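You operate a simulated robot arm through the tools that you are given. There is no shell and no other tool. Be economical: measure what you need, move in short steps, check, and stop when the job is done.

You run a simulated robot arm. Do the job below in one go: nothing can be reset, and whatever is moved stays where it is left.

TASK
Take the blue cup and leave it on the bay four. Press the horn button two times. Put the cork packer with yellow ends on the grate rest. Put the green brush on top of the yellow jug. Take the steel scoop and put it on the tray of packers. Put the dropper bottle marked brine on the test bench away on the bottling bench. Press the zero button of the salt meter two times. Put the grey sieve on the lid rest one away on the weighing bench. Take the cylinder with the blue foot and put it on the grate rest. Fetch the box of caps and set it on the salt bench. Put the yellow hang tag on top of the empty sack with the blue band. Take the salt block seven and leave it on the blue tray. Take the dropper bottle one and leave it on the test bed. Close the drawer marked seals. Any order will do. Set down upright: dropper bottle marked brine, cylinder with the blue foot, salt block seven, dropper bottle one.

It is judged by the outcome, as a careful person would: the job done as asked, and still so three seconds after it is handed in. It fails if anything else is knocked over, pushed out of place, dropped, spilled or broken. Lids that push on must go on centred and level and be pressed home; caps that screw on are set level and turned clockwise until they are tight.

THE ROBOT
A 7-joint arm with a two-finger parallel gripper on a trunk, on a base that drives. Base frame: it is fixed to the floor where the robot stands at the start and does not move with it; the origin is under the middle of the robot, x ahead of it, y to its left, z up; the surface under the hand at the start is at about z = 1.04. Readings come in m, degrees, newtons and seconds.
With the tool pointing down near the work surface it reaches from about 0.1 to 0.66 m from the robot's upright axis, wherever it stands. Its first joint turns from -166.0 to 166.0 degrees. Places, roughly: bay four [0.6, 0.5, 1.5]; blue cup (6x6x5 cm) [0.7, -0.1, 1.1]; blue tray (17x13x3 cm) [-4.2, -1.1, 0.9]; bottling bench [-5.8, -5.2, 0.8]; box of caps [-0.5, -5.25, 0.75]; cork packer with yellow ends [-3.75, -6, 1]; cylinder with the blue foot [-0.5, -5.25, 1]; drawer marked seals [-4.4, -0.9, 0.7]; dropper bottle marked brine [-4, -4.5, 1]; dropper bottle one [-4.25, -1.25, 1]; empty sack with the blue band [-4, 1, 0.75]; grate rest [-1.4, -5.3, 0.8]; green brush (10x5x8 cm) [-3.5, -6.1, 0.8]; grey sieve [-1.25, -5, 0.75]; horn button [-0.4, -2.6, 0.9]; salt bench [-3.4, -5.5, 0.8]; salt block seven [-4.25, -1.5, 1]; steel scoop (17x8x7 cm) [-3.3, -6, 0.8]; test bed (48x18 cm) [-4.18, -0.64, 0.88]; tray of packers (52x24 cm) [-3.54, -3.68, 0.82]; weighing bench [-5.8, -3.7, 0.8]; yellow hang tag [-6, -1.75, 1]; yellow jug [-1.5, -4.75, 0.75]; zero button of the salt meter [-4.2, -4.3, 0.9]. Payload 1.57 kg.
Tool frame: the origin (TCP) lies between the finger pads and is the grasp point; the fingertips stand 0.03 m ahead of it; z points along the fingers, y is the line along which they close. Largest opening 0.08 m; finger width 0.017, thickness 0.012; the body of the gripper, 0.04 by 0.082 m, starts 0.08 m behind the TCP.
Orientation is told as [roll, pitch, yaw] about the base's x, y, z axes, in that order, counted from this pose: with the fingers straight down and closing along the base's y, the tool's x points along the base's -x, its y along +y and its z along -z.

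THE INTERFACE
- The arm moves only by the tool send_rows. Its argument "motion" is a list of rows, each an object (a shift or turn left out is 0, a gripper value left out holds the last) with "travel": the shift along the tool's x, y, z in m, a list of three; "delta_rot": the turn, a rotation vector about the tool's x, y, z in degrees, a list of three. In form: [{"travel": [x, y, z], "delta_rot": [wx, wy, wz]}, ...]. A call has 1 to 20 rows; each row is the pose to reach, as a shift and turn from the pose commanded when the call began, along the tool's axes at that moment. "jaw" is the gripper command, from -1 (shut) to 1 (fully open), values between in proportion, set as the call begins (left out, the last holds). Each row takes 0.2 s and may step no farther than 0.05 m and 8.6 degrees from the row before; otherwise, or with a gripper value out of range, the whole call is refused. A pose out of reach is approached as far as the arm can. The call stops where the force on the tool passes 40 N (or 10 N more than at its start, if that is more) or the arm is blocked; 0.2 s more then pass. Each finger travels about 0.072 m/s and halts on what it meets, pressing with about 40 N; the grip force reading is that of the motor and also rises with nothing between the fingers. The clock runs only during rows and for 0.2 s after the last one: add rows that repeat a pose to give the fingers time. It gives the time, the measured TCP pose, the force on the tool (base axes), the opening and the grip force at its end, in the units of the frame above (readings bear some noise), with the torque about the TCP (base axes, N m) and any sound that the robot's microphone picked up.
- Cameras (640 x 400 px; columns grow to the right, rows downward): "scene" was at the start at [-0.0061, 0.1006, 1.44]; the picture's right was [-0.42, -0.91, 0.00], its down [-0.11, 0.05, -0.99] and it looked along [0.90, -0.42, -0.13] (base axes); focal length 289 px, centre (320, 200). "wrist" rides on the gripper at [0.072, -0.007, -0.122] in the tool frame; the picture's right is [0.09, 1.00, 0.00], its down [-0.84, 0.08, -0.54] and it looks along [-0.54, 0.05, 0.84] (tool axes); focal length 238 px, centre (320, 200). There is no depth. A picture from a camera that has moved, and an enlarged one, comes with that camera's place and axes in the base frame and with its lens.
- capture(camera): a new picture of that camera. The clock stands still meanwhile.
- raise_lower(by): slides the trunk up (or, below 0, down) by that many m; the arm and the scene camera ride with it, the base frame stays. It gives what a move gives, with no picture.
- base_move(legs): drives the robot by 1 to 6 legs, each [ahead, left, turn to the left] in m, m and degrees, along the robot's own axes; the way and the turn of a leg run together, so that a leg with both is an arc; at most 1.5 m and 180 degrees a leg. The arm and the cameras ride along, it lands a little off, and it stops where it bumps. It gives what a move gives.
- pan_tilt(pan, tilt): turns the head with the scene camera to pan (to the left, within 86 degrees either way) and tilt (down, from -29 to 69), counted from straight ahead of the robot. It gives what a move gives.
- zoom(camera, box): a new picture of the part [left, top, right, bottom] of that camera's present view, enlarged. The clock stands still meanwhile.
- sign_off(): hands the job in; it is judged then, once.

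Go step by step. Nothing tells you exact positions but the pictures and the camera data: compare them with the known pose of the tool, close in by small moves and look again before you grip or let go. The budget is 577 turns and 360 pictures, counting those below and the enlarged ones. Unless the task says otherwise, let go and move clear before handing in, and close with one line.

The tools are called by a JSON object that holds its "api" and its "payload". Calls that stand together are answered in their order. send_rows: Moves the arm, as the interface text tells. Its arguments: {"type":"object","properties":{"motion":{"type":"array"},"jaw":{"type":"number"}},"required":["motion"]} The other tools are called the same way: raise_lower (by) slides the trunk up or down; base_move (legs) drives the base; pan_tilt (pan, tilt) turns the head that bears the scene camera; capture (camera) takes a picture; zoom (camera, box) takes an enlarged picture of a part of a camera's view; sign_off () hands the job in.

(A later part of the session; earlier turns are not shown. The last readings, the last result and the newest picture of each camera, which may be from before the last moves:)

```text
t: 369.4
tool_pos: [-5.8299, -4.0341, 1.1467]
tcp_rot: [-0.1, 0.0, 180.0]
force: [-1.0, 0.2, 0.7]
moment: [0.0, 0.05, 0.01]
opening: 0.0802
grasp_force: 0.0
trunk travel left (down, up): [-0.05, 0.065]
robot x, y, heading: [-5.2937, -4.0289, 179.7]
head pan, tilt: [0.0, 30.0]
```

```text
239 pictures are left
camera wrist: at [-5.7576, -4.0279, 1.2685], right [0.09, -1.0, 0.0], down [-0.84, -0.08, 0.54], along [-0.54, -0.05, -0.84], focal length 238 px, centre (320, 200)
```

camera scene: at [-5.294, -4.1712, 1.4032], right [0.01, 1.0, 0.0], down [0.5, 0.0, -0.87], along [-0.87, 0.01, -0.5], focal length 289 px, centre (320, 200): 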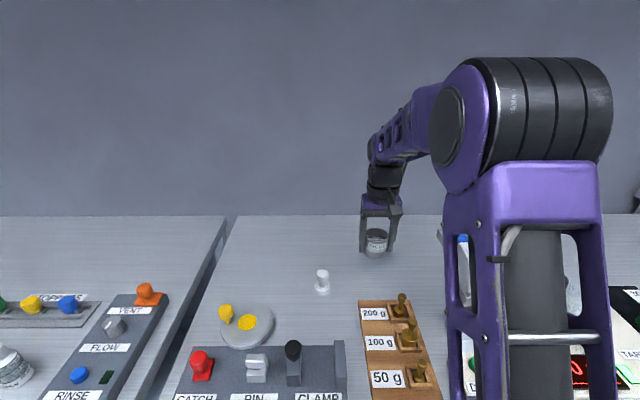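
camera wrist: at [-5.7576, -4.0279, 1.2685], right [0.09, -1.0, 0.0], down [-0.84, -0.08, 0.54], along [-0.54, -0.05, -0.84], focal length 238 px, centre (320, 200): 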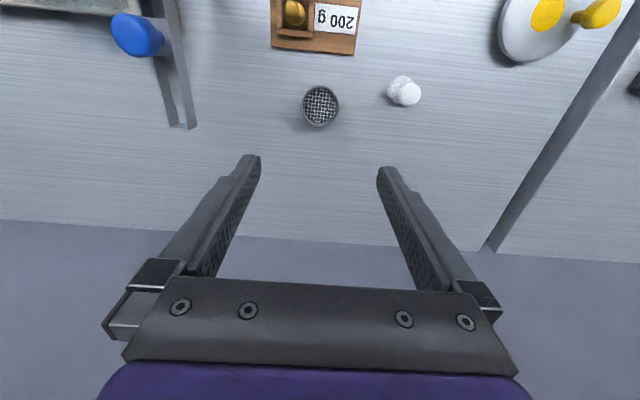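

The sieve is on the weighing bench. Next is the yellow hang tag near (-6,-1.75), so I'll back off and go north.

{"api": "send_rows", "payload": {"motion": [{"travel": [0.04, 0, 0]}, {"travel": [0.08, 0, 0]}, {"travel": [0.1, 0, 0]}]}}

{"api": "base_move", "payload": {"legs": [[-0.42, 0, 0], [0, -1.3, 0], [0, -0.95, 0]]}}

{"api": "pan_tilt", "payload": {"pan": 0, "tilt": 25}}

{"api": "capture", "payload": {"camera": "scene"}}

```text
t: 370.2
tool_pos: [-5.7292, -4.0347, 1.1455]
tcp_rot: [-0.1, -0.2, 179.9]
force: [0.5, 0.0, -0.1]
moment: [-0.02, 0.01, 0.01]
opening: 0.0797
grasp_force: 0.0
trunk travel left (down, up): [-0.05, 0.065]
robot x, y, heading: [-5.2945, -4.0295, 179.5]
head pan, tilt: [0.0, 30.0]
```

```text
t: 394.3
tool_pos: [-5.3061, -1.7727, 1.1453]
tcp_rot: [-0.2, -0.1, -179.7]
force: [-1.0, -0.1, -0.8]
moment: [0.02, -0.03, -0.03]
opening: 0.0801
grasp_force: 0.1
trunk travel left (down, up): [-0.05, 0.065]
robot x, y, heading: [-4.8724, -1.7659, 179.8]
head pan, tilt: [0.0, 30.0]
```

```text
t: 395.0
tool_pos: [-5.3064, -1.7728, 1.1446]
tcp_rot: [-0.2, -0.1, -179.7]
force: [-0.4, -0.2, 0.5]
moment: [0.0, -0.03, 0.03]
opening: 0.0799
grasp_force: 0.1
trunk travel left (down, up): [-0.05, 0.065]
robot x, y, heading: [-4.8715, -1.7623, 179.9]
head pan, tilt: [0.0, 25.0]
```

```text
238 pictures are left
camera scene: at [-4.8718, -1.9058, 1.4111], right [0.0, 1.0, 0.0], down [0.42, 0.0, -0.91], along [-0.91, 0.0, -0.42], focal length 289 px, centre (320, 200)
```

scene: 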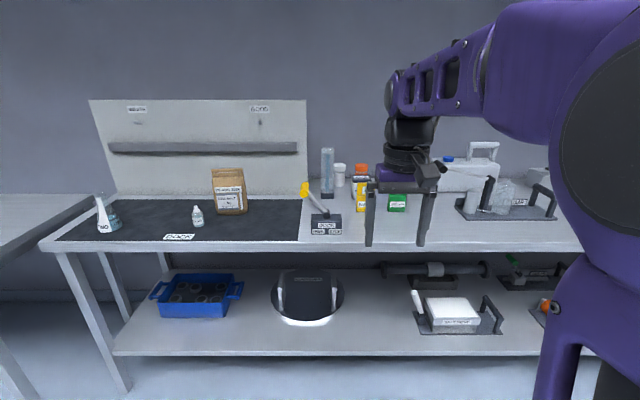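

{"api": "zoom", "payload": {"camera": "scene", "box": [280, 130, 440, 250]}}

{"api": "zoom", "payload": {"camera": "scene", "box": [80, 90, 320, 250]}}

```text
3.33 times, centred on (360, 190) of scene
camera zoom: at [-4.8718, -1.9058, 1.4111], right [0.0, 1.0, 0.0], down [0.42, 0.0, -0.91], along [-0.91, 0.0, -0.42], focal length 965 px, centre (187, 233)
```

zoom: 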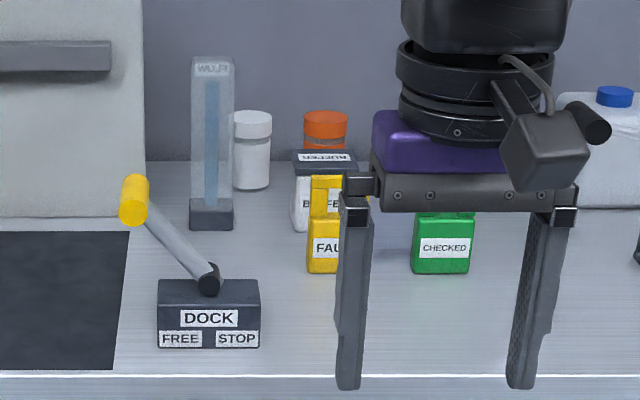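

```text
2.50 times, centred on (200, 170) of scene
camera zoom: at [-4.8718, -1.9058, 1.4111], right [0.0, 1.0, 0.0], down [0.42, 0.0, -0.91], along [-0.91, 0.0, -0.42], focal length 724 px, centre (620, 275)
```

zoom: 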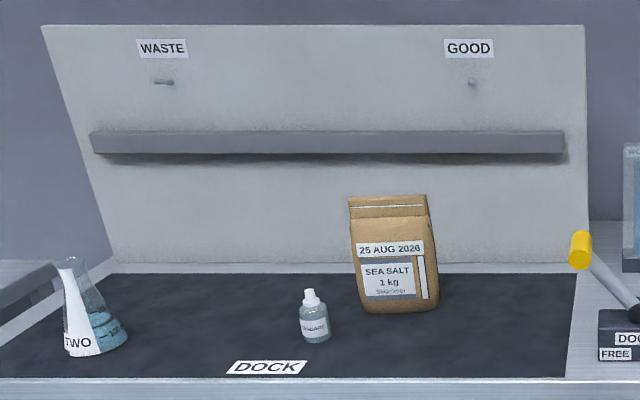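

A yellow "FAULT" tag stands beside a green "CHECKED" one. I'll shift the robot to see it free of the gripper.

{"api": "base_move", "payload": {"legs": [[0, -0.25, 0]]}}

{"api": "zoom", "payload": {"camera": "scene", "box": [200, 130, 360, 240]}}

{"api": "capture", "payload": {"camera": "wrist"}}

```text
t: 398.0
tool_pos: [-5.3072, -1.5227, 1.1456]
tcp_rot: [-0.1, -0.1, -179.7]
force: [0.0, 1.4, 0.7]
moment: [0.0, 0.02, 0.0]
opening: 0.08
grasp_force: 0.0
trunk travel left (down, up): [-0.05, 0.065]
robot x, y, heading: [-4.8687, -1.5132, 179.8]
head pan, tilt: [0.0, 25.0]
```

```text
3.64 times, centred on (280, 185) of scene
camera zoom: at [-4.8716, -1.6559, 1.4111], right [0.0, 1.0, 0.0], down [0.42, 0.0, -0.91], along [-0.91, 0.0, -0.42], focal length 1052 px, centre (466, 254)
```

zoom: 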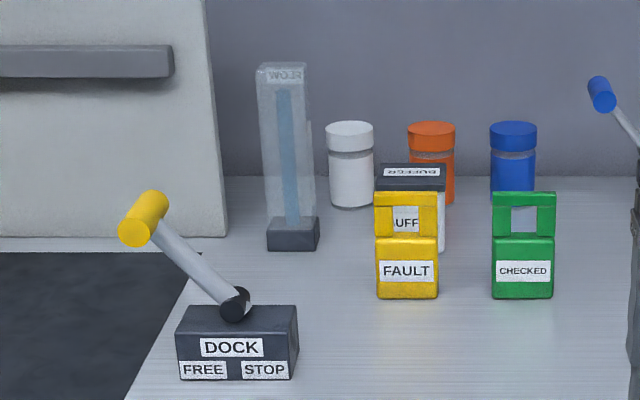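

```text
234 pictures are left
camera wrist: at [-5.2347, -1.5162, 1.267], right [0.1, -1.0, 0.0], down [-0.84, -0.08, 0.54], along [-0.54, -0.05, -0.84], focal length 238 px, centre (320, 200)
```

wrist: 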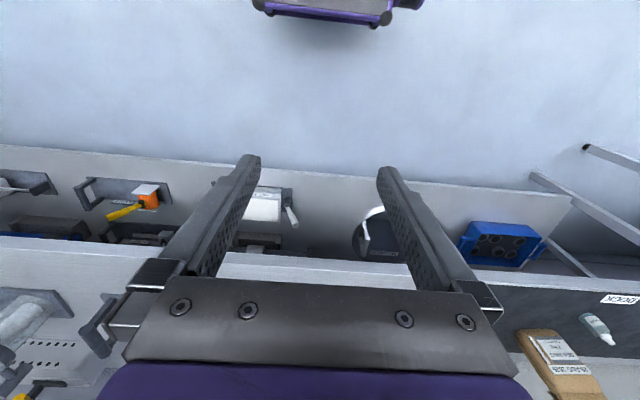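

The yellow tag stands at about (-5.95,-1.72). I'll approach it.

{"api": "base_move", "payload": {"legs": [[0, 0.2, 0], [0.3, 0, 0]]}}

{"api": "capture", "payload": {"camera": "wrist"}}

{"api": "capture", "payload": {"camera": "scene"}}

```text
t: 402.2
tool_pos: [-5.608, -1.7216, 1.1459]
tcp_rot: [0.0, -0.1, -179.7]
force: [0.0, -0.2, -0.1]
moment: [-0.02, 0.0, -0.03]
opening: 0.0798
grasp_force: 0.1
trunk travel left (down, up): [-0.05, 0.065]
robot x, y, heading: [-5.1723, -1.7159, 180.1]
head pan, tilt: [0.0, 25.0]
```

```text
233 pictures are left
camera wrist: at [-5.5354, -1.715, 1.2671], right [0.1, -1.0, 0.0], down [-0.84, -0.08, 0.54], along [-0.54, -0.05, -0.84], focal length 238 px, centre (320, 200)
```

wrist: 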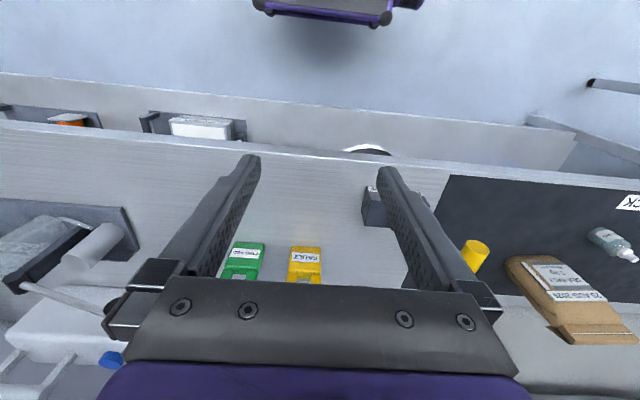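

```text
232 pictures are left
camera scene: at [-5.1724, -1.8548, 1.4111], right [0.0, 1.0, 0.0], down [0.42, 0.0, -0.91], along [-0.91, 0.0, -0.42], focal length 289 px, centre (320, 200)
```

scene: 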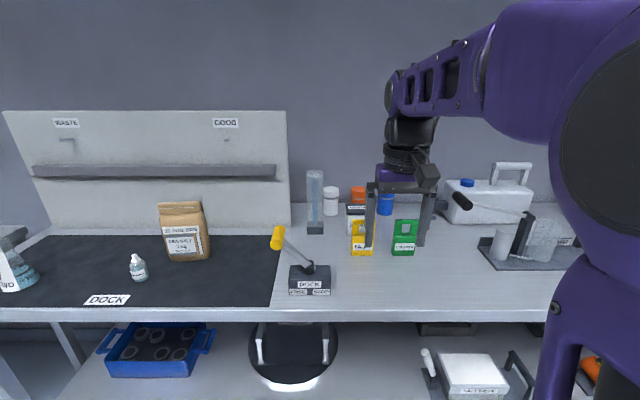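

{"api": "base_move", "payload": {"legs": [[0.12, 0, 0]]}}

{"api": "send_rows", "payload": {"motion": [{"delta_rot": [0, 0, 8]}, {"delta_rot": [0, 0, 16]}, {"delta_rot": [0, 0, 24]}, {"delta_rot": [0, 0, 32]}, {"delta_rot": [0, 0, 40]}, {"delta_rot": [0, 0, 48]}, {"delta_rot": [0, 0, 56]}, {"delta_rot": [0, 0, 64]}, {"delta_rot": [0, 0, 72]}, {"delta_rot": [0, 0, 80]}, {"delta_rot": [0, 0, 88]}, {"delta_rot": [0, 0, 90]}]}}

{"api": "capture", "payload": {"camera": "wrist"}}

{"api": "capture", "payload": {"camera": "scene"}}

```text
t: 403.4
tool_pos: [-5.7268, -1.7222, 1.1459]
tcp_rot: [-0.1, -0.1, -179.8]
force: [0.4, 0.4, -0.4]
moment: [-0.02, 0.02, -0.01]
opening: 0.0799
grasp_force: 0.1
trunk travel left (down, up): [-0.05, 0.065]
robot x, y, heading: [-5.2878, -1.7157, 180.1]
head pan, tilt: [0.0, 25.0]
```

```text
t: 406.0
tool_pos: [-5.7262, -1.7214, 1.1466]
tcp_rot: [0.2, -0.1, 90.2]
force: [0.2, 0.2, -0.1]
moment: [0.03, 0.02, -0.01]
opening: 0.0799
grasp_force: 0.1
trunk travel left (down, up): [-0.05, 0.065]
robot x, y, heading: [-5.2888, -1.7165, 179.9]
head pan, tilt: [0.0, 25.0]
```

```text
231 pictures are left
camera wrist: at [-5.719, -1.7937, 1.2671], right [-1.0, -0.1, 0.0], down [-0.08, 0.84, 0.54], along [-0.05, 0.54, -0.84], focal length 238 px, centre (320, 200)
```

wrist: 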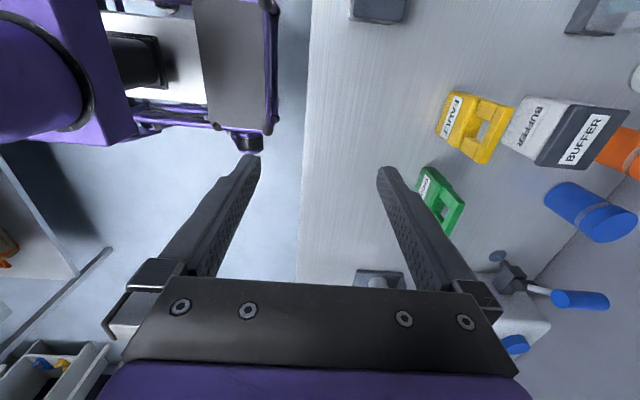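

```text
230 pictures are left
camera scene: at [-5.2912, -1.8547, 1.4111], right [0.0, 1.0, 0.0], down [0.42, 0.0, -0.91], along [-0.91, 0.0, -0.42], focal length 289 px, centre (320, 200)
```

scene: 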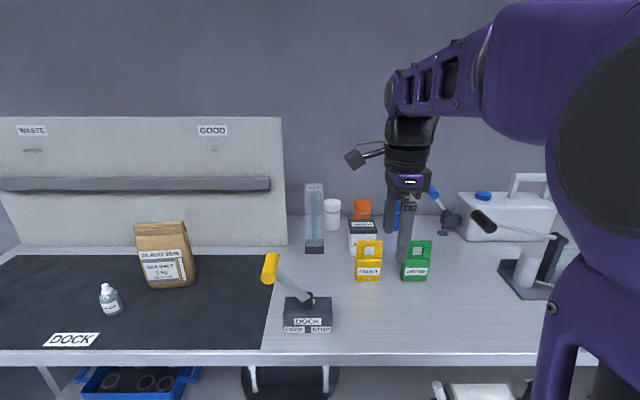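

{"api": "send_rows", "payload": {"motion": [{"travel": [0, 0, 0.04]}, {"travel": [0, 0.02, 0.08]}, {"travel": [0, 0.06, 0.085]}, {"travel": [0, 0.1, 0.085]}, {"travel": [0, 0.14, 0.085]}, {"travel": [0, 0.18, 0.085]}]}}

{"api": "capture", "payload": {"camera": "wrist"}}

{"api": "zoom", "payload": {"camera": "scene", "box": [320, 150, 460, 300]}}

```text
t: 407.4
tool_pos: [-5.9089, -1.7227, 1.0614]
tcp_rot: [0.0, -0.2, 90.3]
force: [0.3, -1.1, 0.4]
moment: [0.02, 0.02, -0.03]
opening: 0.0801
grasp_force: 0.0
trunk travel left (down, up): [-0.05, 0.065]
robot x, y, heading: [-5.2891, -1.7106, 180.0]
head pan, tilt: [0.0, 25.0]
```

```text
229 pictures are left
camera wrist: at [-5.9004, -1.7943, 1.1816], right [-1.0, -0.1, 0.0], down [-0.08, 0.84, 0.54], along [-0.05, 0.54, -0.84], focal length 238 px, centre (320, 200)
```

wrist: 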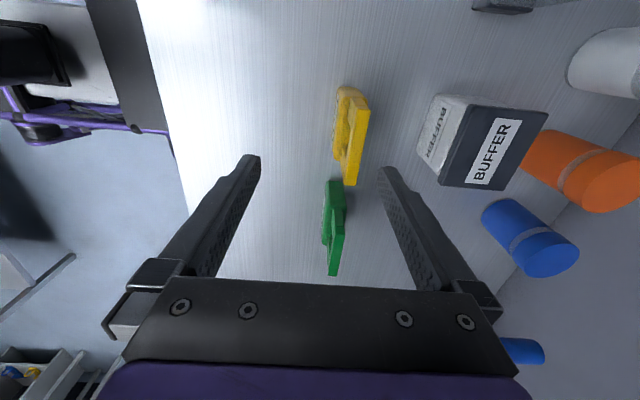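

```text
2.67 times, centred on (390, 225) of scene
camera zoom: at [-5.291, -1.8547, 1.4111], right [0.0, 1.0, 0.0], down [0.42, 0.0, -0.91], along [-0.91, 0.0, -0.42], focal length 772 px, centre (133, 133)
```

zoom: 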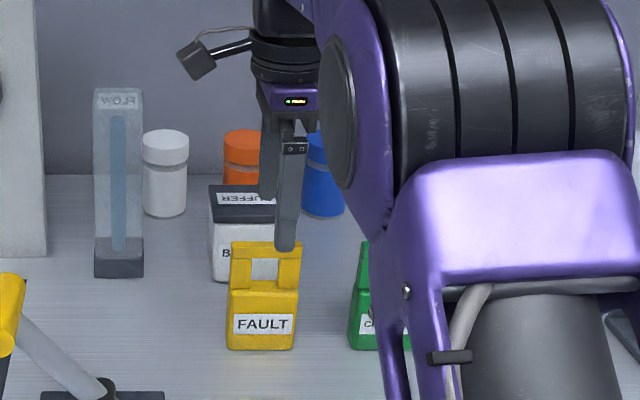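

{"api": "send_rows", "payload": {"motion": [{"travel": [0.003, 0.022, 0]}, {"travel": [0.003, 0.022, 0.03]}, {"travel": [0.003, 0.022, 0.06]}]}}

{"api": "capture", "payload": {"camera": "wrist"}}

```text
t: 408.2
tool_pos: [-5.9295, -1.7255, 0.999]
tcp_rot: [0.0, -0.1, 90.3]
force: [0.6, -0.9, -0.4]
moment: [-0.02, -0.01, 0.01]
opening: 0.08
grasp_force: 0.0
trunk travel left (down, up): [-0.05, 0.065]
robot x, y, heading: [-5.2909, -1.7142, 179.8]
head pan, tilt: [0.0, 25.0]
```

```text
227 pictures are left
camera wrist: at [-5.9215, -1.7977, 1.1213], right [-1.0, -0.1, 0.0], down [-0.08, 0.84, 0.54], along [-0.05, 0.54, -0.84], focal length 238 px, centre (320, 200)
```

wrist: 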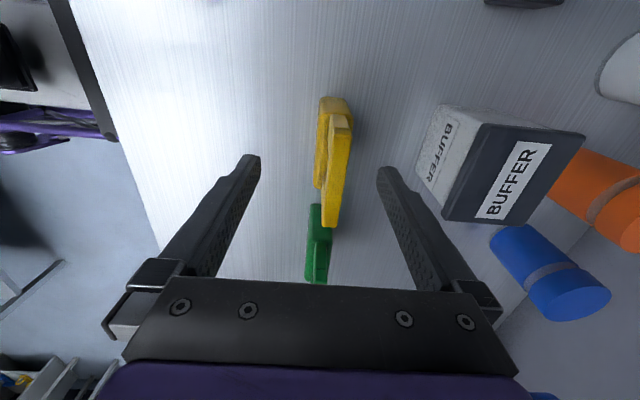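

{"api": "send_rows", "payload": {"motion": [{"travel": [0, 0.006, 0]}, {"travel": [0, 0.006, 0.025]}, {"travel": [0, 0.006, 0.044]}]}}

{"api": "capture", "payload": {"camera": "wrist"}}

```text
t: 409.0
tool_pos: [-5.9347, -1.7263, 0.9557]
tcp_rot: [0.2, 0.0, 90.3]
force: [0.0, 0.3, 0.0]
moment: [-0.03, 0.01, -0.01]
opening: 0.0802
grasp_force: 0.0
trunk travel left (down, up): [-0.05, 0.065]
robot x, y, heading: [-5.2848, -1.7107, 179.7]
head pan, tilt: [0.0, 25.0]
```

```text
226 pictures are left
camera wrist: at [-5.9274, -1.7977, 1.0776], right [-1.0, -0.1, 0.0], down [-0.08, 0.84, 0.54], along [-0.05, 0.54, -0.84], focal length 238 px, centre (320, 200)
```

wrist: 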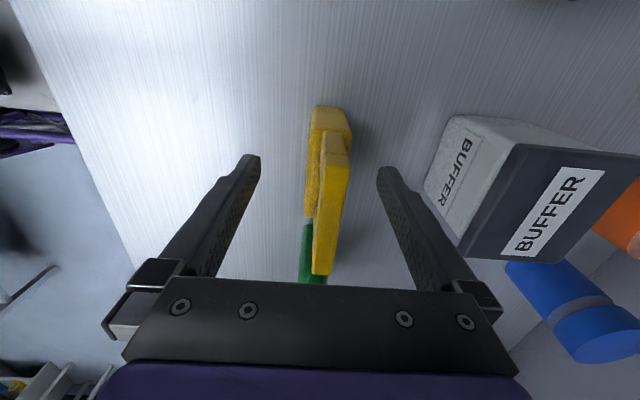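

Good. I'll close on it.

{"api": "send_rows", "payload": {"motion": [{"travel": [0, 0, 0]}, {"travel": [0, 0, 0]}, {"travel": [0, 0, 0]}, {"travel": [0, 0, 0]}, {"travel": [0, 0, 0]}], "jaw": -1}}

{"api": "send_rows", "payload": {"motion": [{"travel": [0, 0, -0.01]}, {"travel": [0, 0, -0.03]}, {"travel": [0, 0, -0.06]}, {"travel": [0, 0, -0.09]}]}}

{"api": "capture", "payload": {"camera": "wrist"}}

```text
t: 410.2
tool_pos: [-5.9353, -1.7259, 0.957]
tcp_rot: [0.1, -0.1, 90.3]
force: [-0.3, 0.0, -0.5]
moment: [-0.02, 0.03, 0.0]
opening: 0.0275
grasp_force: 38.0
trunk travel left (down, up): [-0.05, 0.065]
robot x, y, heading: [-5.2919, -1.7139, 179.9]
head pan, tilt: [0.0, 25.0]
```

```text
t: 411.2
tool_pos: [-5.9345, -1.7266, 1.0474]
tcp_rot: [0.1, -0.1, 90.3]
force: [0.0, 0.1, -1.0]
moment: [0.02, -0.03, -0.01]
opening: 0.0272
grasp_force: 38.1
trunk travel left (down, up): [-0.05, 0.065]
robot x, y, heading: [-5.2865, -1.7141, 179.8]
head pan, tilt: [0.0, 25.0]
```

```text
225 pictures are left
camera wrist: at [-5.9275, -1.7977, 1.1679], right [-1.0, -0.1, 0.0], down [-0.08, 0.84, 0.54], along [-0.05, 0.54, -0.84], focal length 238 px, centre (320, 200)
```

wrist: 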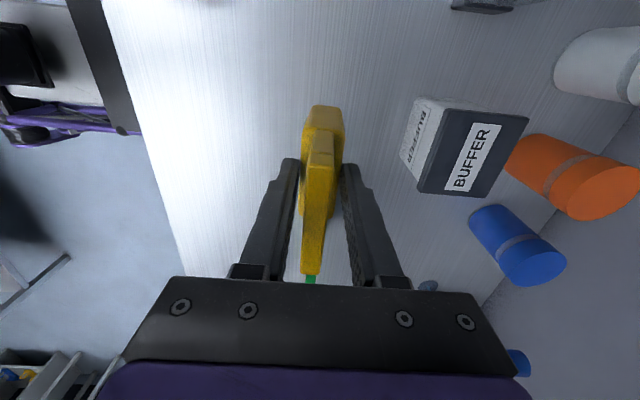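

The tag is held (27 mm thick). I'll raise and retract it, then go north towards the empty sack at about (-4,1).

{"api": "send_rows", "payload": {"motion": [{"travel": [0, 0, -0.04]}, {"travel": [0, 0, -0.08]}, {"travel": [0, -0.03, -0.1]}, {"travel": [0, -0.07, -0.1]}, {"travel": [0, -0.11, -0.1]}, {"travel": [0, -0.15, -0.1]}, {"travel": [0, -0.18, -0.1]}]}}

{"api": "base_move", "payload": {"legs": [[-0.4, 0, 0], [0, 0, -90]]}}

{"api": "pan_tilt", "payload": {"pan": -5, "tilt": 20}}

{"api": "capture", "payload": {"camera": "scene"}}

```text
t: 412.8
tool_pos: [-5.7556, -1.726, 1.1443]
tcp_rot: [-0.1, -0.1, 90.4]
force: [0.0, 0.0, -0.9]
moment: [0.01, 0.0, 0.0]
opening: 0.0273
grasp_force: 37.6
trunk travel left (down, up): [-0.05, 0.065]
robot x, y, heading: [-5.29, -1.7126, 179.8]
head pan, tilt: [0.0, 25.0]
```

```text
t: 419.2
tool_pos: [-4.9028, -1.2495, 1.1451]
tcp_rot: [0.1, -0.1, 0.4]
force: [0.1, -0.9, -0.7]
moment: [0.04, 0.02, -0.01]
opening: 0.027
grasp_force: 37.8
trunk travel left (down, up): [-0.05, 0.065]
robot x, y, heading: [-4.8918, -1.7158, 90.0]
head pan, tilt: [0.0, 25.0]
```

```text
t: 419.9
tool_pos: [-4.9024, -1.2499, 1.1457]
tcp_rot: [0.1, -0.1, 0.5]
force: [0.7, -0.3, -1.4]
moment: [-0.01, -0.01, 0.0]
opening: 0.027
grasp_force: 37.7
trunk travel left (down, up): [-0.05, 0.065]
robot x, y, heading: [-4.8899, -1.7127, 90.1]
head pan, tilt: [-5.0, 20.0]
```

```text
224 pictures are left
camera scene: at [-5.0225, -1.7124, 1.4192], right [1.0, -0.09, 0.0], down [-0.03, -0.34, -0.94], along [0.08, 0.94, -0.34], focal length 289 px, centre (320, 200)
```

scene: 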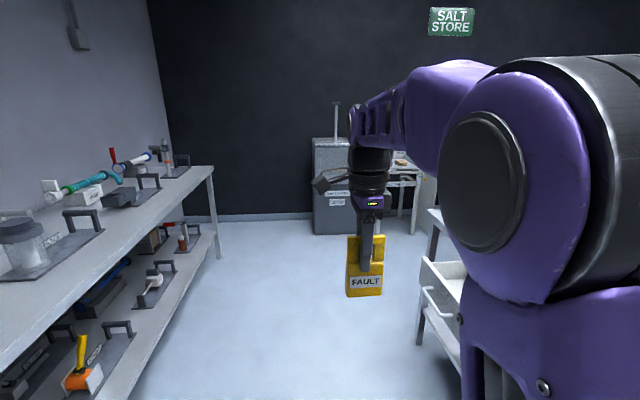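

{"api": "base_move", "payload": {"legs": [[0.3, 0.12, 0], [1.3, 0, 0]]}}

{"api": "capture", "payload": {"camera": "scene"}}

```text
t: 428.3
tool_pos: [-5.0255, 0.3694, 1.146]
tcp_rot: [0.1, 0.0, 0.4]
force: [-0.4, 0.2, -1.2]
moment: [0.03, 0.0, -0.01]
opening: 0.027
grasp_force: 37.7
trunk travel left (down, up): [-0.05, 0.065]
robot x, y, heading: [-5.0114, -0.0923, 90.0]
head pan, tilt: [-5.0, 20.0]
```

```text
223 pictures are left
camera scene: at [-5.1453, -0.0933, 1.4192], right [1.0, -0.09, 0.0], down [-0.03, -0.34, -0.94], along [0.08, 0.94, -0.34], focal length 289 px, centre (320, 200)
```

scene: 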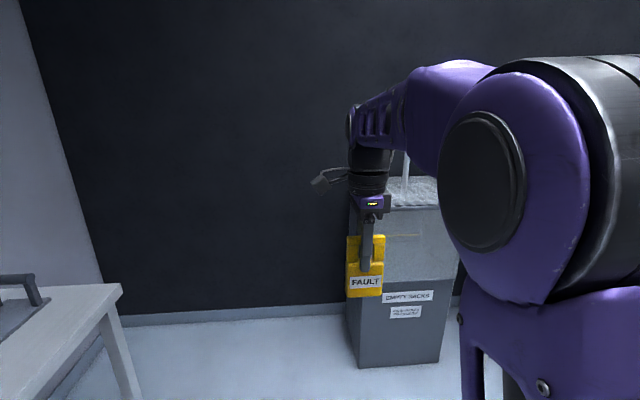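

{"api": "base_move", "payload": {"legs": [[0, -0.35, -30]]}}

{"api": "capture", "payload": {"camera": "scene"}}

```text
t: 432.2
tool_pos: [-4.4569, 0.2234, 1.146]
tcp_rot: [0.1, -0.1, -29.4]
force: [0.0, -0.3, -1.4]
moment: [0.0, -0.03, 0.04]
opening: 0.027
grasp_force: 37.7
trunk travel left (down, up): [-0.05, 0.065]
robot x, y, heading: [-4.6767, -0.1839, 60.1]
head pan, tilt: [-5.0, 20.0]
```

```text
222 pictures are left
camera scene: at [-4.7903, -0.1177, 1.4192], right [0.82, -0.57, 0.0], down [-0.2, -0.28, -0.94], along [0.54, 0.77, -0.34], focal length 289 px, centre (320, 200)
```

scene: 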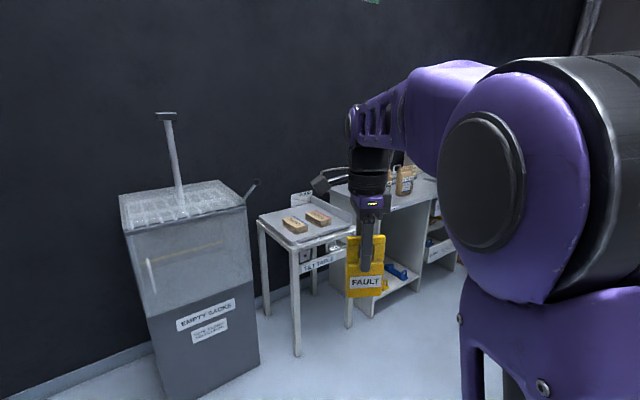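

{"api": "zoom", "payload": {"camera": "scene", "box": [240, 140, 470, 310]}}

```text
2.35 times, centred on (355, 225) of scene
camera zoom: at [-4.7903, -0.1177, 1.4192], right [0.82, -0.57, 0.0], down [-0.2, -0.28, -0.94], along [0.54, 0.77, -0.34], focal length 681 px, centre (238, 141)
```

zoom: 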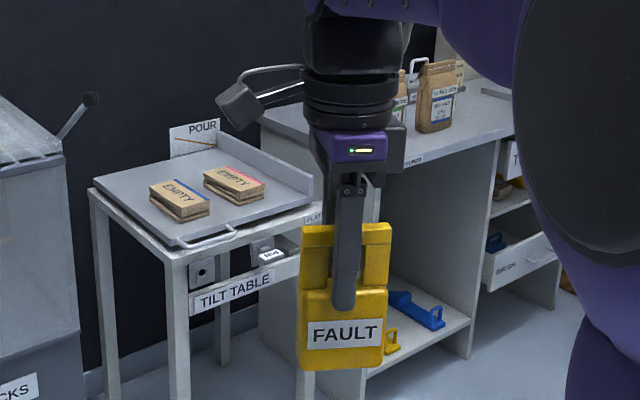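

The tilt table holds two EMPTY packs; the left one has the blue band and is near (-4.09,1.1). I'll move in front of it.

{"api": "base_move", "payload": {"legs": [[0, 0, 30], [0, -0.58, 0], [0.3, 0, 0]]}}

{"api": "pan_tilt", "payload": {"pan": -5, "tilt": 30}}

{"api": "capture", "payload": {"camera": "scene"}}

{"api": "capture", "payload": {"camera": "wrist"}}

```text
t: 435.7
tool_pos: [-4.6134, 0.2807, 1.145]
tcp_rot: [0.1, 0.0, 0.1]
force: [-0.2, 0.1, 0.0]
moment: [0.0, 0.02, -0.01]
opening: 0.0272
grasp_force: 37.8
trunk travel left (down, up): [-0.05, 0.065]
robot x, y, heading: [-4.6089, -0.1834, 90.2]
head pan, tilt: [-5.0, 20.0]
stopped in leg 2: the robot was blocked; the commanded pose is now the measured one
```

```text
t: 436.4
tool_pos: [-4.6135, 0.2818, 1.1453]
tcp_rot: [0.1, -0.2, 0.1]
force: [-0.2, 0.6, -0.6]
moment: [-0.01, -0.03, 0.02]
opening: 0.0269
grasp_force: 37.7
trunk travel left (down, up): [-0.05, 0.065]
robot x, y, heading: [-4.6054, -0.1838, 90.1]
head pan, tilt: [-5.0, 30.0]
```

```text
220 pictures are left
camera scene: at [-4.7364, -0.1837, 1.4032], right [1.0, -0.09, 0.0], down [-0.04, -0.5, -0.87], along [0.08, 0.86, -0.5], focal length 289 px, centre (320, 200)
```

scene: 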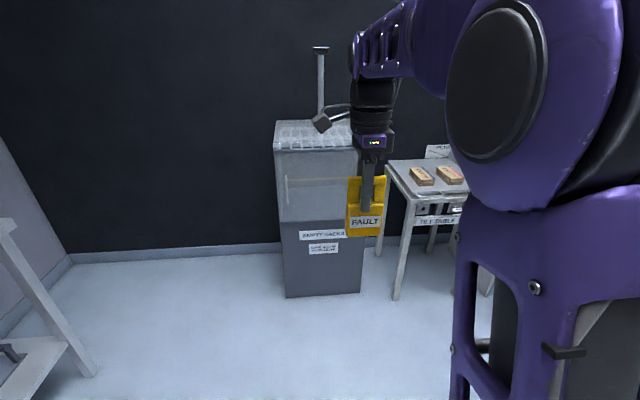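

```text
219 pictures are left
camera wrist: at [-4.6851, 0.2746, 1.2668], right [-0.09, 1.0, 0.0], down [0.84, 0.08, 0.54], along [0.54, 0.05, -0.84], focal length 238 px, centre (320, 200)
```

wrist: 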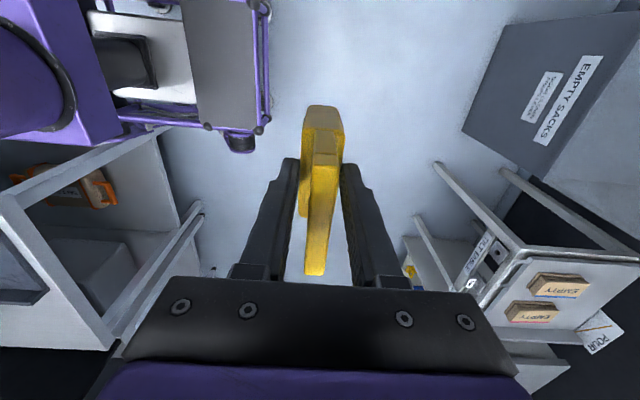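

{"api": "base_move", "payload": {"legs": [[0.4, 0, 0], [0, -0.5, 0]]}}

{"api": "capture", "payload": {"camera": "scene"}}

{"api": "capture", "payload": {"camera": "wrist"}}

```text
t: 443.8
tool_pos: [-4.1131, 0.6824, 1.1447]
tcp_rot: [0.1, -0.1, 0.3]
force: [-0.2, -0.1, -0.8]
moment: [0.02, -0.02, 0.02]
opening: 0.027
grasp_force: 37.4
trunk travel left (down, up): [-0.05, 0.065]
robot x, y, heading: [-4.1035, 0.2162, 89.9]
head pan, tilt: [-5.0, 30.0]
```

```text
218 pictures are left
camera scene: at [-4.2347, 0.2168, 1.4031], right [1.0, -0.09, 0.0], down [-0.04, -0.5, -0.87], along [0.08, 0.86, -0.5], focal length 289 px, centre (320, 200)
```

scene: 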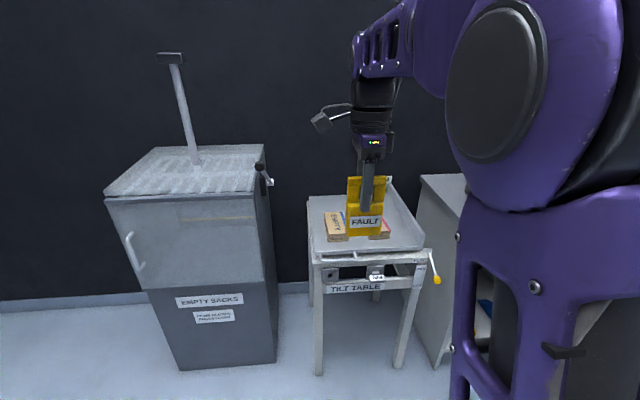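

```text
217 pictures are left
camera wrist: at [-4.1845, 0.6753, 1.2668], right [-0.1, 1.0, 0.0], down [0.84, 0.08, 0.54], along [0.54, 0.05, -0.84], focal length 238 px, centre (320, 200)
```

wrist: 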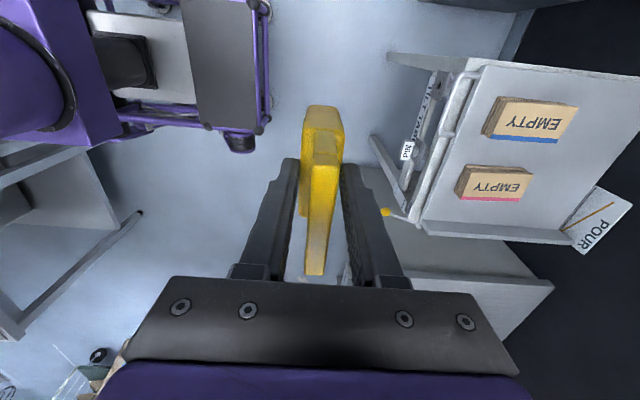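

The blue-band pack's top is at about (-4.10,1.07,0.82), its long side along y. I'll turn the tool so the tag's width runs along y and drive in.

{"api": "send_rows", "payload": {"motion": [{"delta_rot": [0, 0, -8]}, {"delta_rot": [0, 0, -16]}, {"delta_rot": [0, 0, -24]}, {"delta_rot": [0, 0, -32]}, {"delta_rot": [0, 0, -40]}, {"delta_rot": [0, 0, -48]}, {"delta_rot": [0, 0, -56]}, {"delta_rot": [0, 0, -64]}, {"delta_rot": [0, 0, -72]}, {"delta_rot": [0, 0, -80]}, {"delta_rot": [0, 0, -88]}, {"delta_rot": [0, 0, -90]}]}}

{"api": "base_move", "payload": {"legs": [[0.24, 0, 0]]}}

{"api": "send_rows", "payload": {"motion": [{"travel": [-0.04, 0, 0]}, {"travel": [-0.08, 0, 0]}, {"travel": [-0.12, 0, 0.0]}, {"travel": [-0.14, -0.0, 0.03]}]}}

{"api": "capture", "payload": {"camera": "scene"}}

{"api": "capture", "payload": {"camera": "wrist"}}

```text
t: 446.4
tool_pos: [-4.1131, 0.6821, 1.1454]
tcp_rot: [-0.1, 0.0, 90.4]
force: [1.2, -0.1, -1.1]
moment: [0.03, 0.04, 0.01]
opening: 0.0268
grasp_force: 37.5
trunk travel left (down, up): [-0.05, 0.065]
robot x, y, heading: [-4.1022, 0.2175, 89.9]
head pan, tilt: [-5.0, 30.0]
```

```text
t: 448.2
tool_pos: [-4.1127, 0.9244, 1.1449]
tcp_rot: [-0.2, 0.0, 90.1]
force: [0.0, 0.5, -0.8]
moment: [0.01, 0.01, 0.0]
opening: 0.0268
grasp_force: 37.6
trunk travel left (down, up): [-0.05, 0.065]
robot x, y, heading: [-4.1006, 0.4595, 89.9]
head pan, tilt: [-5.0, 30.0]
```

```text
t: 449.2
tool_pos: [-4.1124, 1.0649, 1.1155]
tcp_rot: [-0.1, -0.2, 90.2]
force: [-0.5, -0.4, -1.5]
moment: [0.01, -0.01, 0.04]
opening: 0.0272
grasp_force: 37.8
trunk travel left (down, up): [-0.05, 0.065]
robot x, y, heading: [-4.1035, 0.4572, 90.1]
head pan, tilt: [-5.0, 30.0]
```

```text
216 pictures are left
camera scene: at [-4.2346, 0.4592, 1.4032], right [1.0, -0.09, 0.0], down [-0.04, -0.5, -0.87], along [0.08, 0.86, -0.5], focal length 289 px, centre (320, 200)
```

scene: 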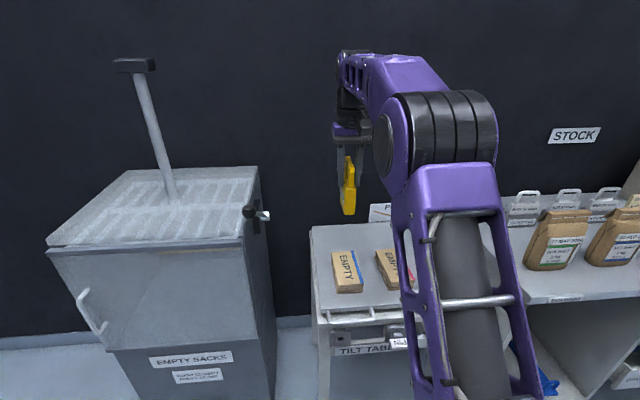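

```text
215 pictures are left
camera wrist: at [-4.1057, 0.993, 1.2369], right [-1.0, -0.1, 0.0], down [-0.08, 0.84, 0.54], along [-0.05, 0.54, -0.84], focal length 238 px, centre (320, 200)
```

wrist: 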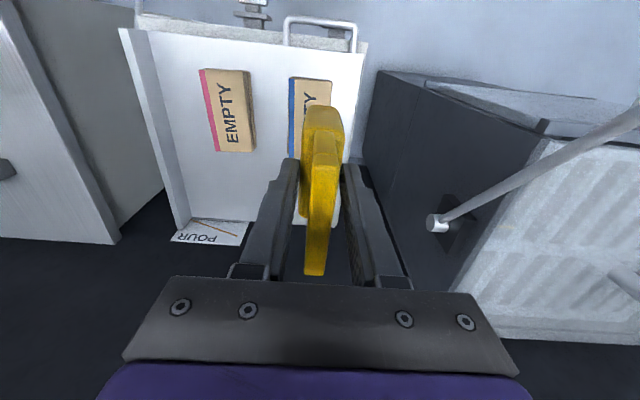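

{"api": "send_rows", "payload": {"motion": [{"travel": [0, -0.007, 0.03]}, {"travel": [0, -0.014, 0.06]}, {"travel": [0, -0.014, 0.1]}, {"travel": [0, -0.014, 0.14]}, {"travel": [0, -0.014, 0.17]}, {"travel": [0, -0.014, 0.185]}]}}

{"api": "zoom", "payload": {"camera": "scene", "box": [290, 160, 420, 320]}}

{"api": "capture", "payload": {"camera": "wrist"}}

```text
t: 450.6
tool_pos: [-4.0985, 1.0633, 0.9289]
tcp_rot: [-0.1, -0.1, 90.3]
force: [-0.3, -0.2, -0.8]
moment: [0.02, 0.02, -0.03]
opening: 0.0271
grasp_force: 37.9
trunk travel left (down, up): [-0.05, 0.065]
robot x, y, heading: [-4.1025, 0.4571, 89.8]
head pan, tilt: [-5.0, 30.0]
```

```text
2.50 times, centred on (355, 240) of scene
camera zoom: at [-4.2346, 0.4593, 1.4032], right [1.0, -0.09, 0.0], down [-0.04, -0.5, -0.87], along [0.08, 0.86, -0.5], focal length 724 px, centre (232, 100)
```

zoom: 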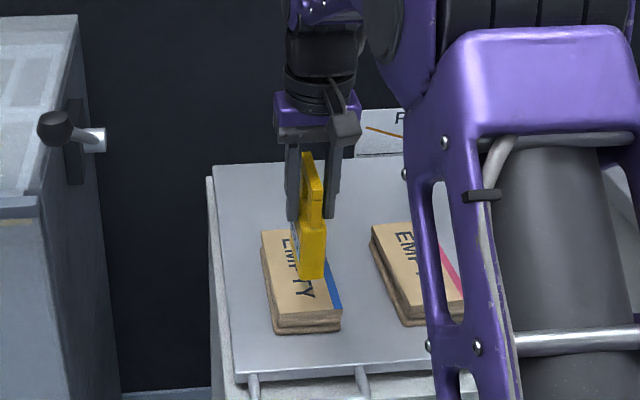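

```text
213 pictures are left
camera wrist: at [-4.0906, 0.9925, 1.0508], right [-1.0, -0.1, 0.0], down [-0.08, 0.84, 0.54], along [-0.05, 0.54, -0.84], focal length 238 px, centre (320, 200)
```

wrist: 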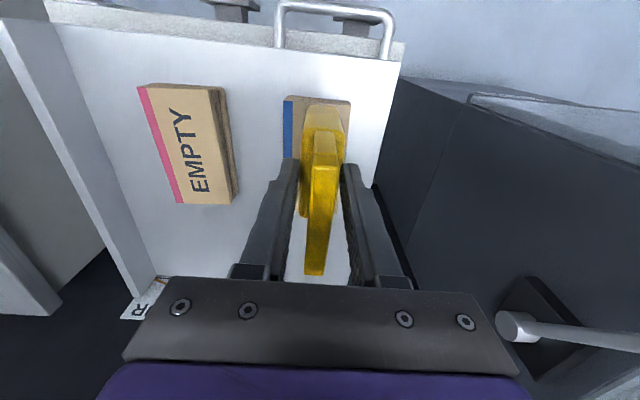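

{"api": "send_rows", "payload": {"motion": [{"travel": [0, 0, 0.006]}, {"travel": [0, 0, 0.012]}, {"travel": [0, 0, 0.018]}]}}

{"api": "send_rows", "payload": {"motion": [{"travel": [0, 0, 0.004]}, {"travel": [0, 0, 0.008]}, {"travel": [0, 0, 0.008]}]}}

```text
t: 451.4
tool_pos: [-4.0987, 1.0647, 0.9119]
tcp_rot: [-0.1, -0.1, 90.2]
force: [0.2, 0.0, -1.6]
moment: [0.0, 0.03, 0.01]
opening: 0.0272
grasp_force: 37.6
trunk travel left (down, up): [-0.05, 0.065]
robot x, y, heading: [-4.1024, 0.4595, 90.0]
head pan, tilt: [-5.0, 30.0]
```

```text
t: 452.2
tool_pos: [-4.0983, 1.0656, 0.9046]
tcp_rot: [-0.1, -0.1, 90.2]
force: [0.0, 0.0, -1.1]
moment: [0.01, 0.0, -0.01]
opening: 0.0267
grasp_force: 37.5
trunk travel left (down, up): [-0.05, 0.065]
robot x, y, heading: [-4.103, 0.4589, 90.3]
head pan, tilt: [-5.0, 30.0]
```

{"api": "send_rows", "payload": {"motion": [{"travel": [0, 0, 0.004]}, {"travel": [0, 0, 0.007]}]}}

{"api": "send_rows", "payload": {"motion": [{"travel": [0, 0, 0.004]}, {"travel": [0, 0, 0.007]}]}}

{"api": "zoom", "payload": {"camera": "scene", "box": [320, 200, 390, 300]}}

```text
t: 452.8
tool_pos: [-4.0988, 1.065, 0.8972]
tcp_rot: [-0.1, -0.2, 90.2]
force: [0.3, 0.7, -1.0]
moment: [0.02, -0.01, -0.03]
opening: 0.027
grasp_force: 38.1
trunk travel left (down, up): [-0.05, 0.065]
robot x, y, heading: [-4.101, 0.4589, 90.0]
head pan, tilt: [-5.0, 30.0]
```

```text
t: 453.4
tool_pos: [-4.0985, 1.0645, 0.89]
tcp_rot: [-0.1, -0.1, 90.3]
force: [-0.1, -0.5, -0.7]
moment: [0.01, 0.02, -0.01]
opening: 0.027
grasp_force: 37.4
trunk travel left (down, up): [-0.05, 0.065]
robot x, y, heading: [-4.1001, 0.4602, 90.1]
head pan, tilt: [-5.0, 30.0]
```

```text
4.00 times, centred on (355, 250) of scene
camera zoom: at [-4.2346, 0.4593, 1.4032], right [1.0, -0.09, 0.0], down [-0.04, -0.5, -0.87], along [0.08, 0.86, -0.5], focal length 1158 px, centre (180, 0)
```

zoom: 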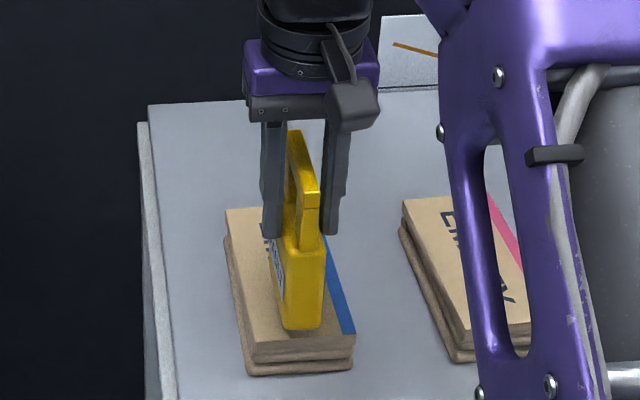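

{"api": "send_rows", "payload": {"motion": [{"travel": [0, 0, 0.004]}, {"travel": [0, 0, 0.007]}]}}

{"api": "send_rows", "payload": {"motion": [{"travel": [0, 0, 0.003]}, {"travel": [0, 0, 0.005]}]}}

{"api": "send_rows", "payload": {"motion": [{"travel": [0, 0, 0.003]}, {"travel": [0, 0, 0.005]}]}}

```text
t: 454.0
tool_pos: [-4.0994, 1.0635, 0.8832]
tcp_rot: [-0.1, -0.2, 90.2]
force: [-0.2, 0.3, -0.7]
moment: [0.02, 0.0, 0.02]
opening: 0.0268
grasp_force: 37.8
trunk travel left (down, up): [-0.05, 0.065]
robot x, y, heading: [-4.0997, 0.458, 90.1]
head pan, tilt: [-5.0, 30.0]
```

```text
t: 454.6
tool_pos: [-4.1004, 1.0646, 0.8789]
tcp_rot: [0.0, -0.2, 90.2]
force: [0.2, 0.1, -1.0]
moment: [0.0, 0.02, -0.02]
opening: 0.0269
grasp_force: 38.1
trunk travel left (down, up): [-0.05, 0.065]
robot x, y, heading: [-4.1034, 0.4605, 89.8]
head pan, tilt: [-5.0, 30.0]
```

```text
t: 455.2
tool_pos: [-4.098, 1.0648, 0.8753]
tcp_rot: [-0.1, -0.1, 90.2]
force: [-0.3, -1.5, 9.6]
moment: [-0.12, 0.02, 0.0]
opening: 0.0271
grasp_force: 37.2
trunk travel left (down, up): [-0.05, 0.065]
robot x, y, heading: [-4.1021, 0.4595, 90.0]
head pan, tilt: [-5.0, 30.0]
```

Contact. I'll release slowly and rise.

{"api": "send_rows", "payload": {"motion": [{"travel": [0, 0, -0.001]}, {"travel": [0, 0, -0.001]}, {"travel": [0, 0, -0.001]}, {"travel": [0, 0, -0.001]}], "jaw": 0}}

{"api": "zoom", "payload": {"camera": "scene", "box": [320, 200, 390, 300]}}

{"api": "send_rows", "payload": {"motion": [{"travel": [0, 0, -0.02]}, {"travel": [0, 0, -0.05]}, {"travel": [0, 0, -0.09]}, {"travel": [0, 0, -0.13]}, {"travel": [0, 0, -0.18]}, {"travel": [0, 0, -0.23]}]}}

{"api": "capture", "payload": {"camera": "scene"}}

```text
t: 456.2
tool_pos: [-4.0985, 1.0648, 0.8749]
tcp_rot: [-0.1, -0.1, 90.2]
force: [-0.2, -0.8, -1.4]
moment: [0.0, -0.01, 0.04]
opening: 0.0399
grasp_force: 0.0
trunk travel left (down, up): [-0.05, 0.065]
robot x, y, heading: [-4.0996, 0.4543, 89.9]
head pan, tilt: [-5.0, 30.0]
```

```text
4.00 times, centred on (355, 250) of scene
camera zoom: at [-4.2346, 0.4592, 1.4031], right [1.0, -0.09, 0.0], down [-0.04, -0.5, -0.87], along [0.08, 0.86, -0.5], focal length 1158 px, centre (180, 0)
```

zoom: 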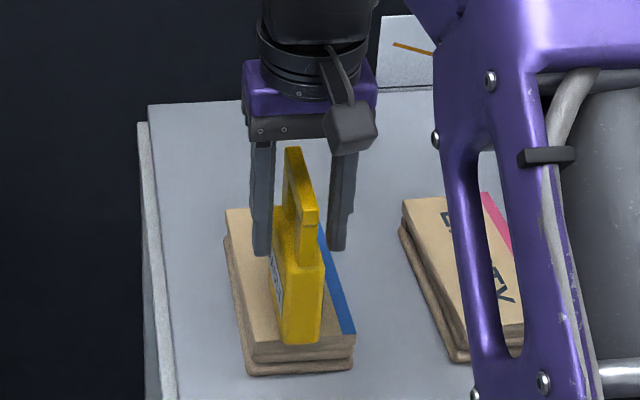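

```text
t: 457.6
tool_pos: [-4.1007, 1.0635, 1.1052]
tcp_rot: [-0.1, 0.0, 90.2]
force: [-0.2, 0.7, 0.3]
moment: [-0.03, -0.01, 0.0]
opening: 0.04
grasp_force: 0.1
trunk travel left (down, up): [-0.05, 0.065]
robot x, y, heading: [-4.101, 0.4582, 90.0]
head pan, tilt: [-5.0, 30.0]
```

```text
210 pictures are left
camera scene: at [-4.2346, 0.4593, 1.4031], right [1.0, -0.09, 0.0], down [-0.04, -0.5, -0.87], along [0.08, 0.86, -0.5], focal length 289 px, centre (320, 200)
```

scene: 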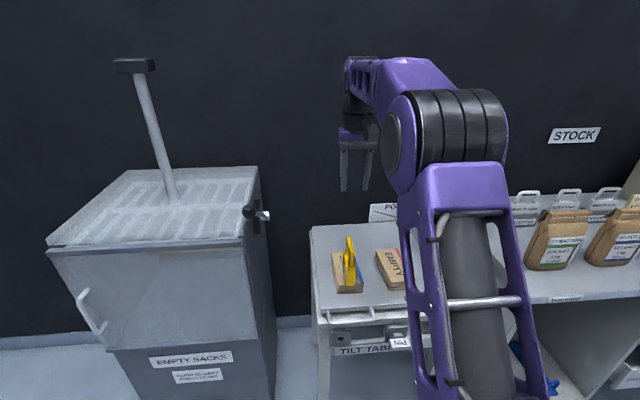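

The tag stands on the blue-band pack. Next I'll go to the lab bench on the west aisle for dropper bottle one, salt block seven and the seals drawer.

{"api": "send_rows", "payload": {"motion": [{"travel": [0.04, 0, -0.02]}, {"travel": [0.08, 0, -0.04]}, {"travel": [0.12, 0, -0.04]}, {"travel": [0.15, 0, -0.04]}], "jaw": 1}}

{"api": "base_move", "payload": {"legs": [[-0.35, 0, 0], [0, 0.88, 0], [-1.1, 0, 0], [0, 0, -90]]}}

{"api": "pan_tilt", "payload": {"pan": 5, "tilt": 30}}

{"api": "capture", "payload": {"camera": "scene"}}

```text
t: 458.6
tool_pos: [-4.0983, 0.9149, 1.143]
tcp_rot: [-0.1, -0.1, 90.3]
force: [-0.2, -1.0, 0.0]
moment: [0.0, 0.03, 0.01]
opening: 0.0801
grasp_force: 0.1
trunk travel left (down, up): [-0.05, 0.065]
robot x, y, heading: [-4.1008, 0.4586, 90.0]
head pan, tilt: [-5.0, 30.0]
```

```text
t: 478.4
tool_pos: [-4.5235, -0.9859, 1.1443]
tcp_rot: [-0.2, -0.1, 0.2]
force: [-0.3, 0.0, 0.4]
moment: [-0.04, -0.01, 0.01]
opening: 0.08
grasp_force: 0.0
trunk travel left (down, up): [-0.05, 0.065]
robot x, y, heading: [-4.9806, -0.9832, -0.0]
head pan, tilt: [-5.0, 30.0]
```

```text
t: 479.1
tool_pos: [-4.5236, -0.9865, 1.1435]
tcp_rot: [-0.2, -0.2, 0.1]
force: [-0.7, 0.5, -0.6]
moment: [0.0, 0.01, 0.01]
opening: 0.0799
grasp_force: 0.0
trunk travel left (down, up): [-0.05, 0.065]
robot x, y, heading: [-4.981, -0.9835, 0.0]
head pan, tilt: [5.0, 30.0]
```

```text
209 pictures are left
camera scene: at [-4.9789, -0.8346, 1.4032], right [0.09, -1.0, 0.0], down [-0.5, -0.04, -0.87], along [0.86, 0.07, -0.5], focal length 289 px, centre (320, 200)
```

scene: 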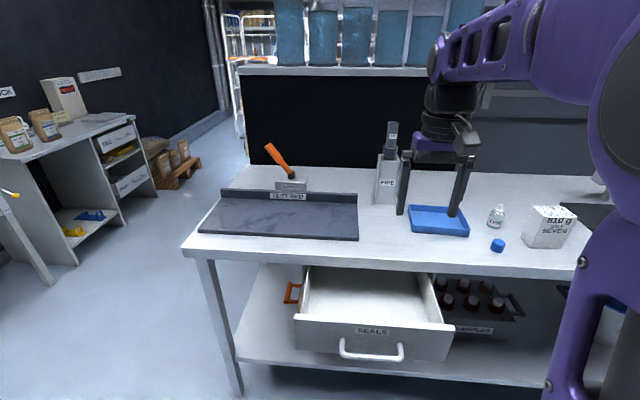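

{"api": "zoom", "payload": {"camera": "scene", "box": [390, 180, 610, 270]}}

{"api": "zoom", "payload": {"camera": "scene", "box": [190, 120, 410, 270]}}

```text
2.91 times, centred on (500, 225) of scene
camera zoom: at [-4.9789, -0.8346, 1.4032], right [0.09, -1.0, 0.0], down [-0.5, -0.04, -0.87], along [0.86, 0.07, -0.5], focal length 842 px, centre (-204, 127)
```

zoom: 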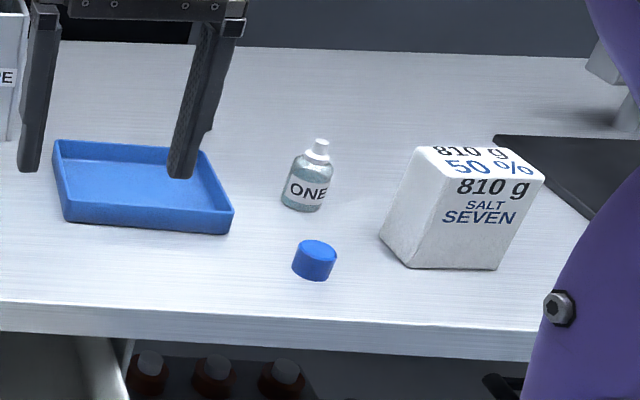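

```text
2.67 times, centred on (300, 195) of scene
camera zoom: at [-4.9789, -0.8346, 1.4032], right [0.09, -1.0, 0.0], down [-0.5, -0.04, -0.87], along [0.86, 0.07, -0.5], focal length 772 px, centre (373, 213)
```

zoom: 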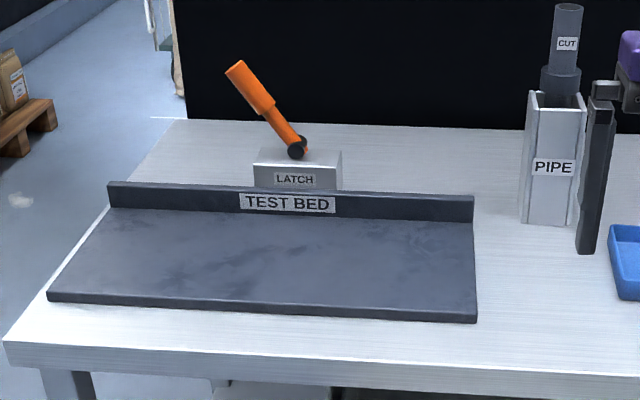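

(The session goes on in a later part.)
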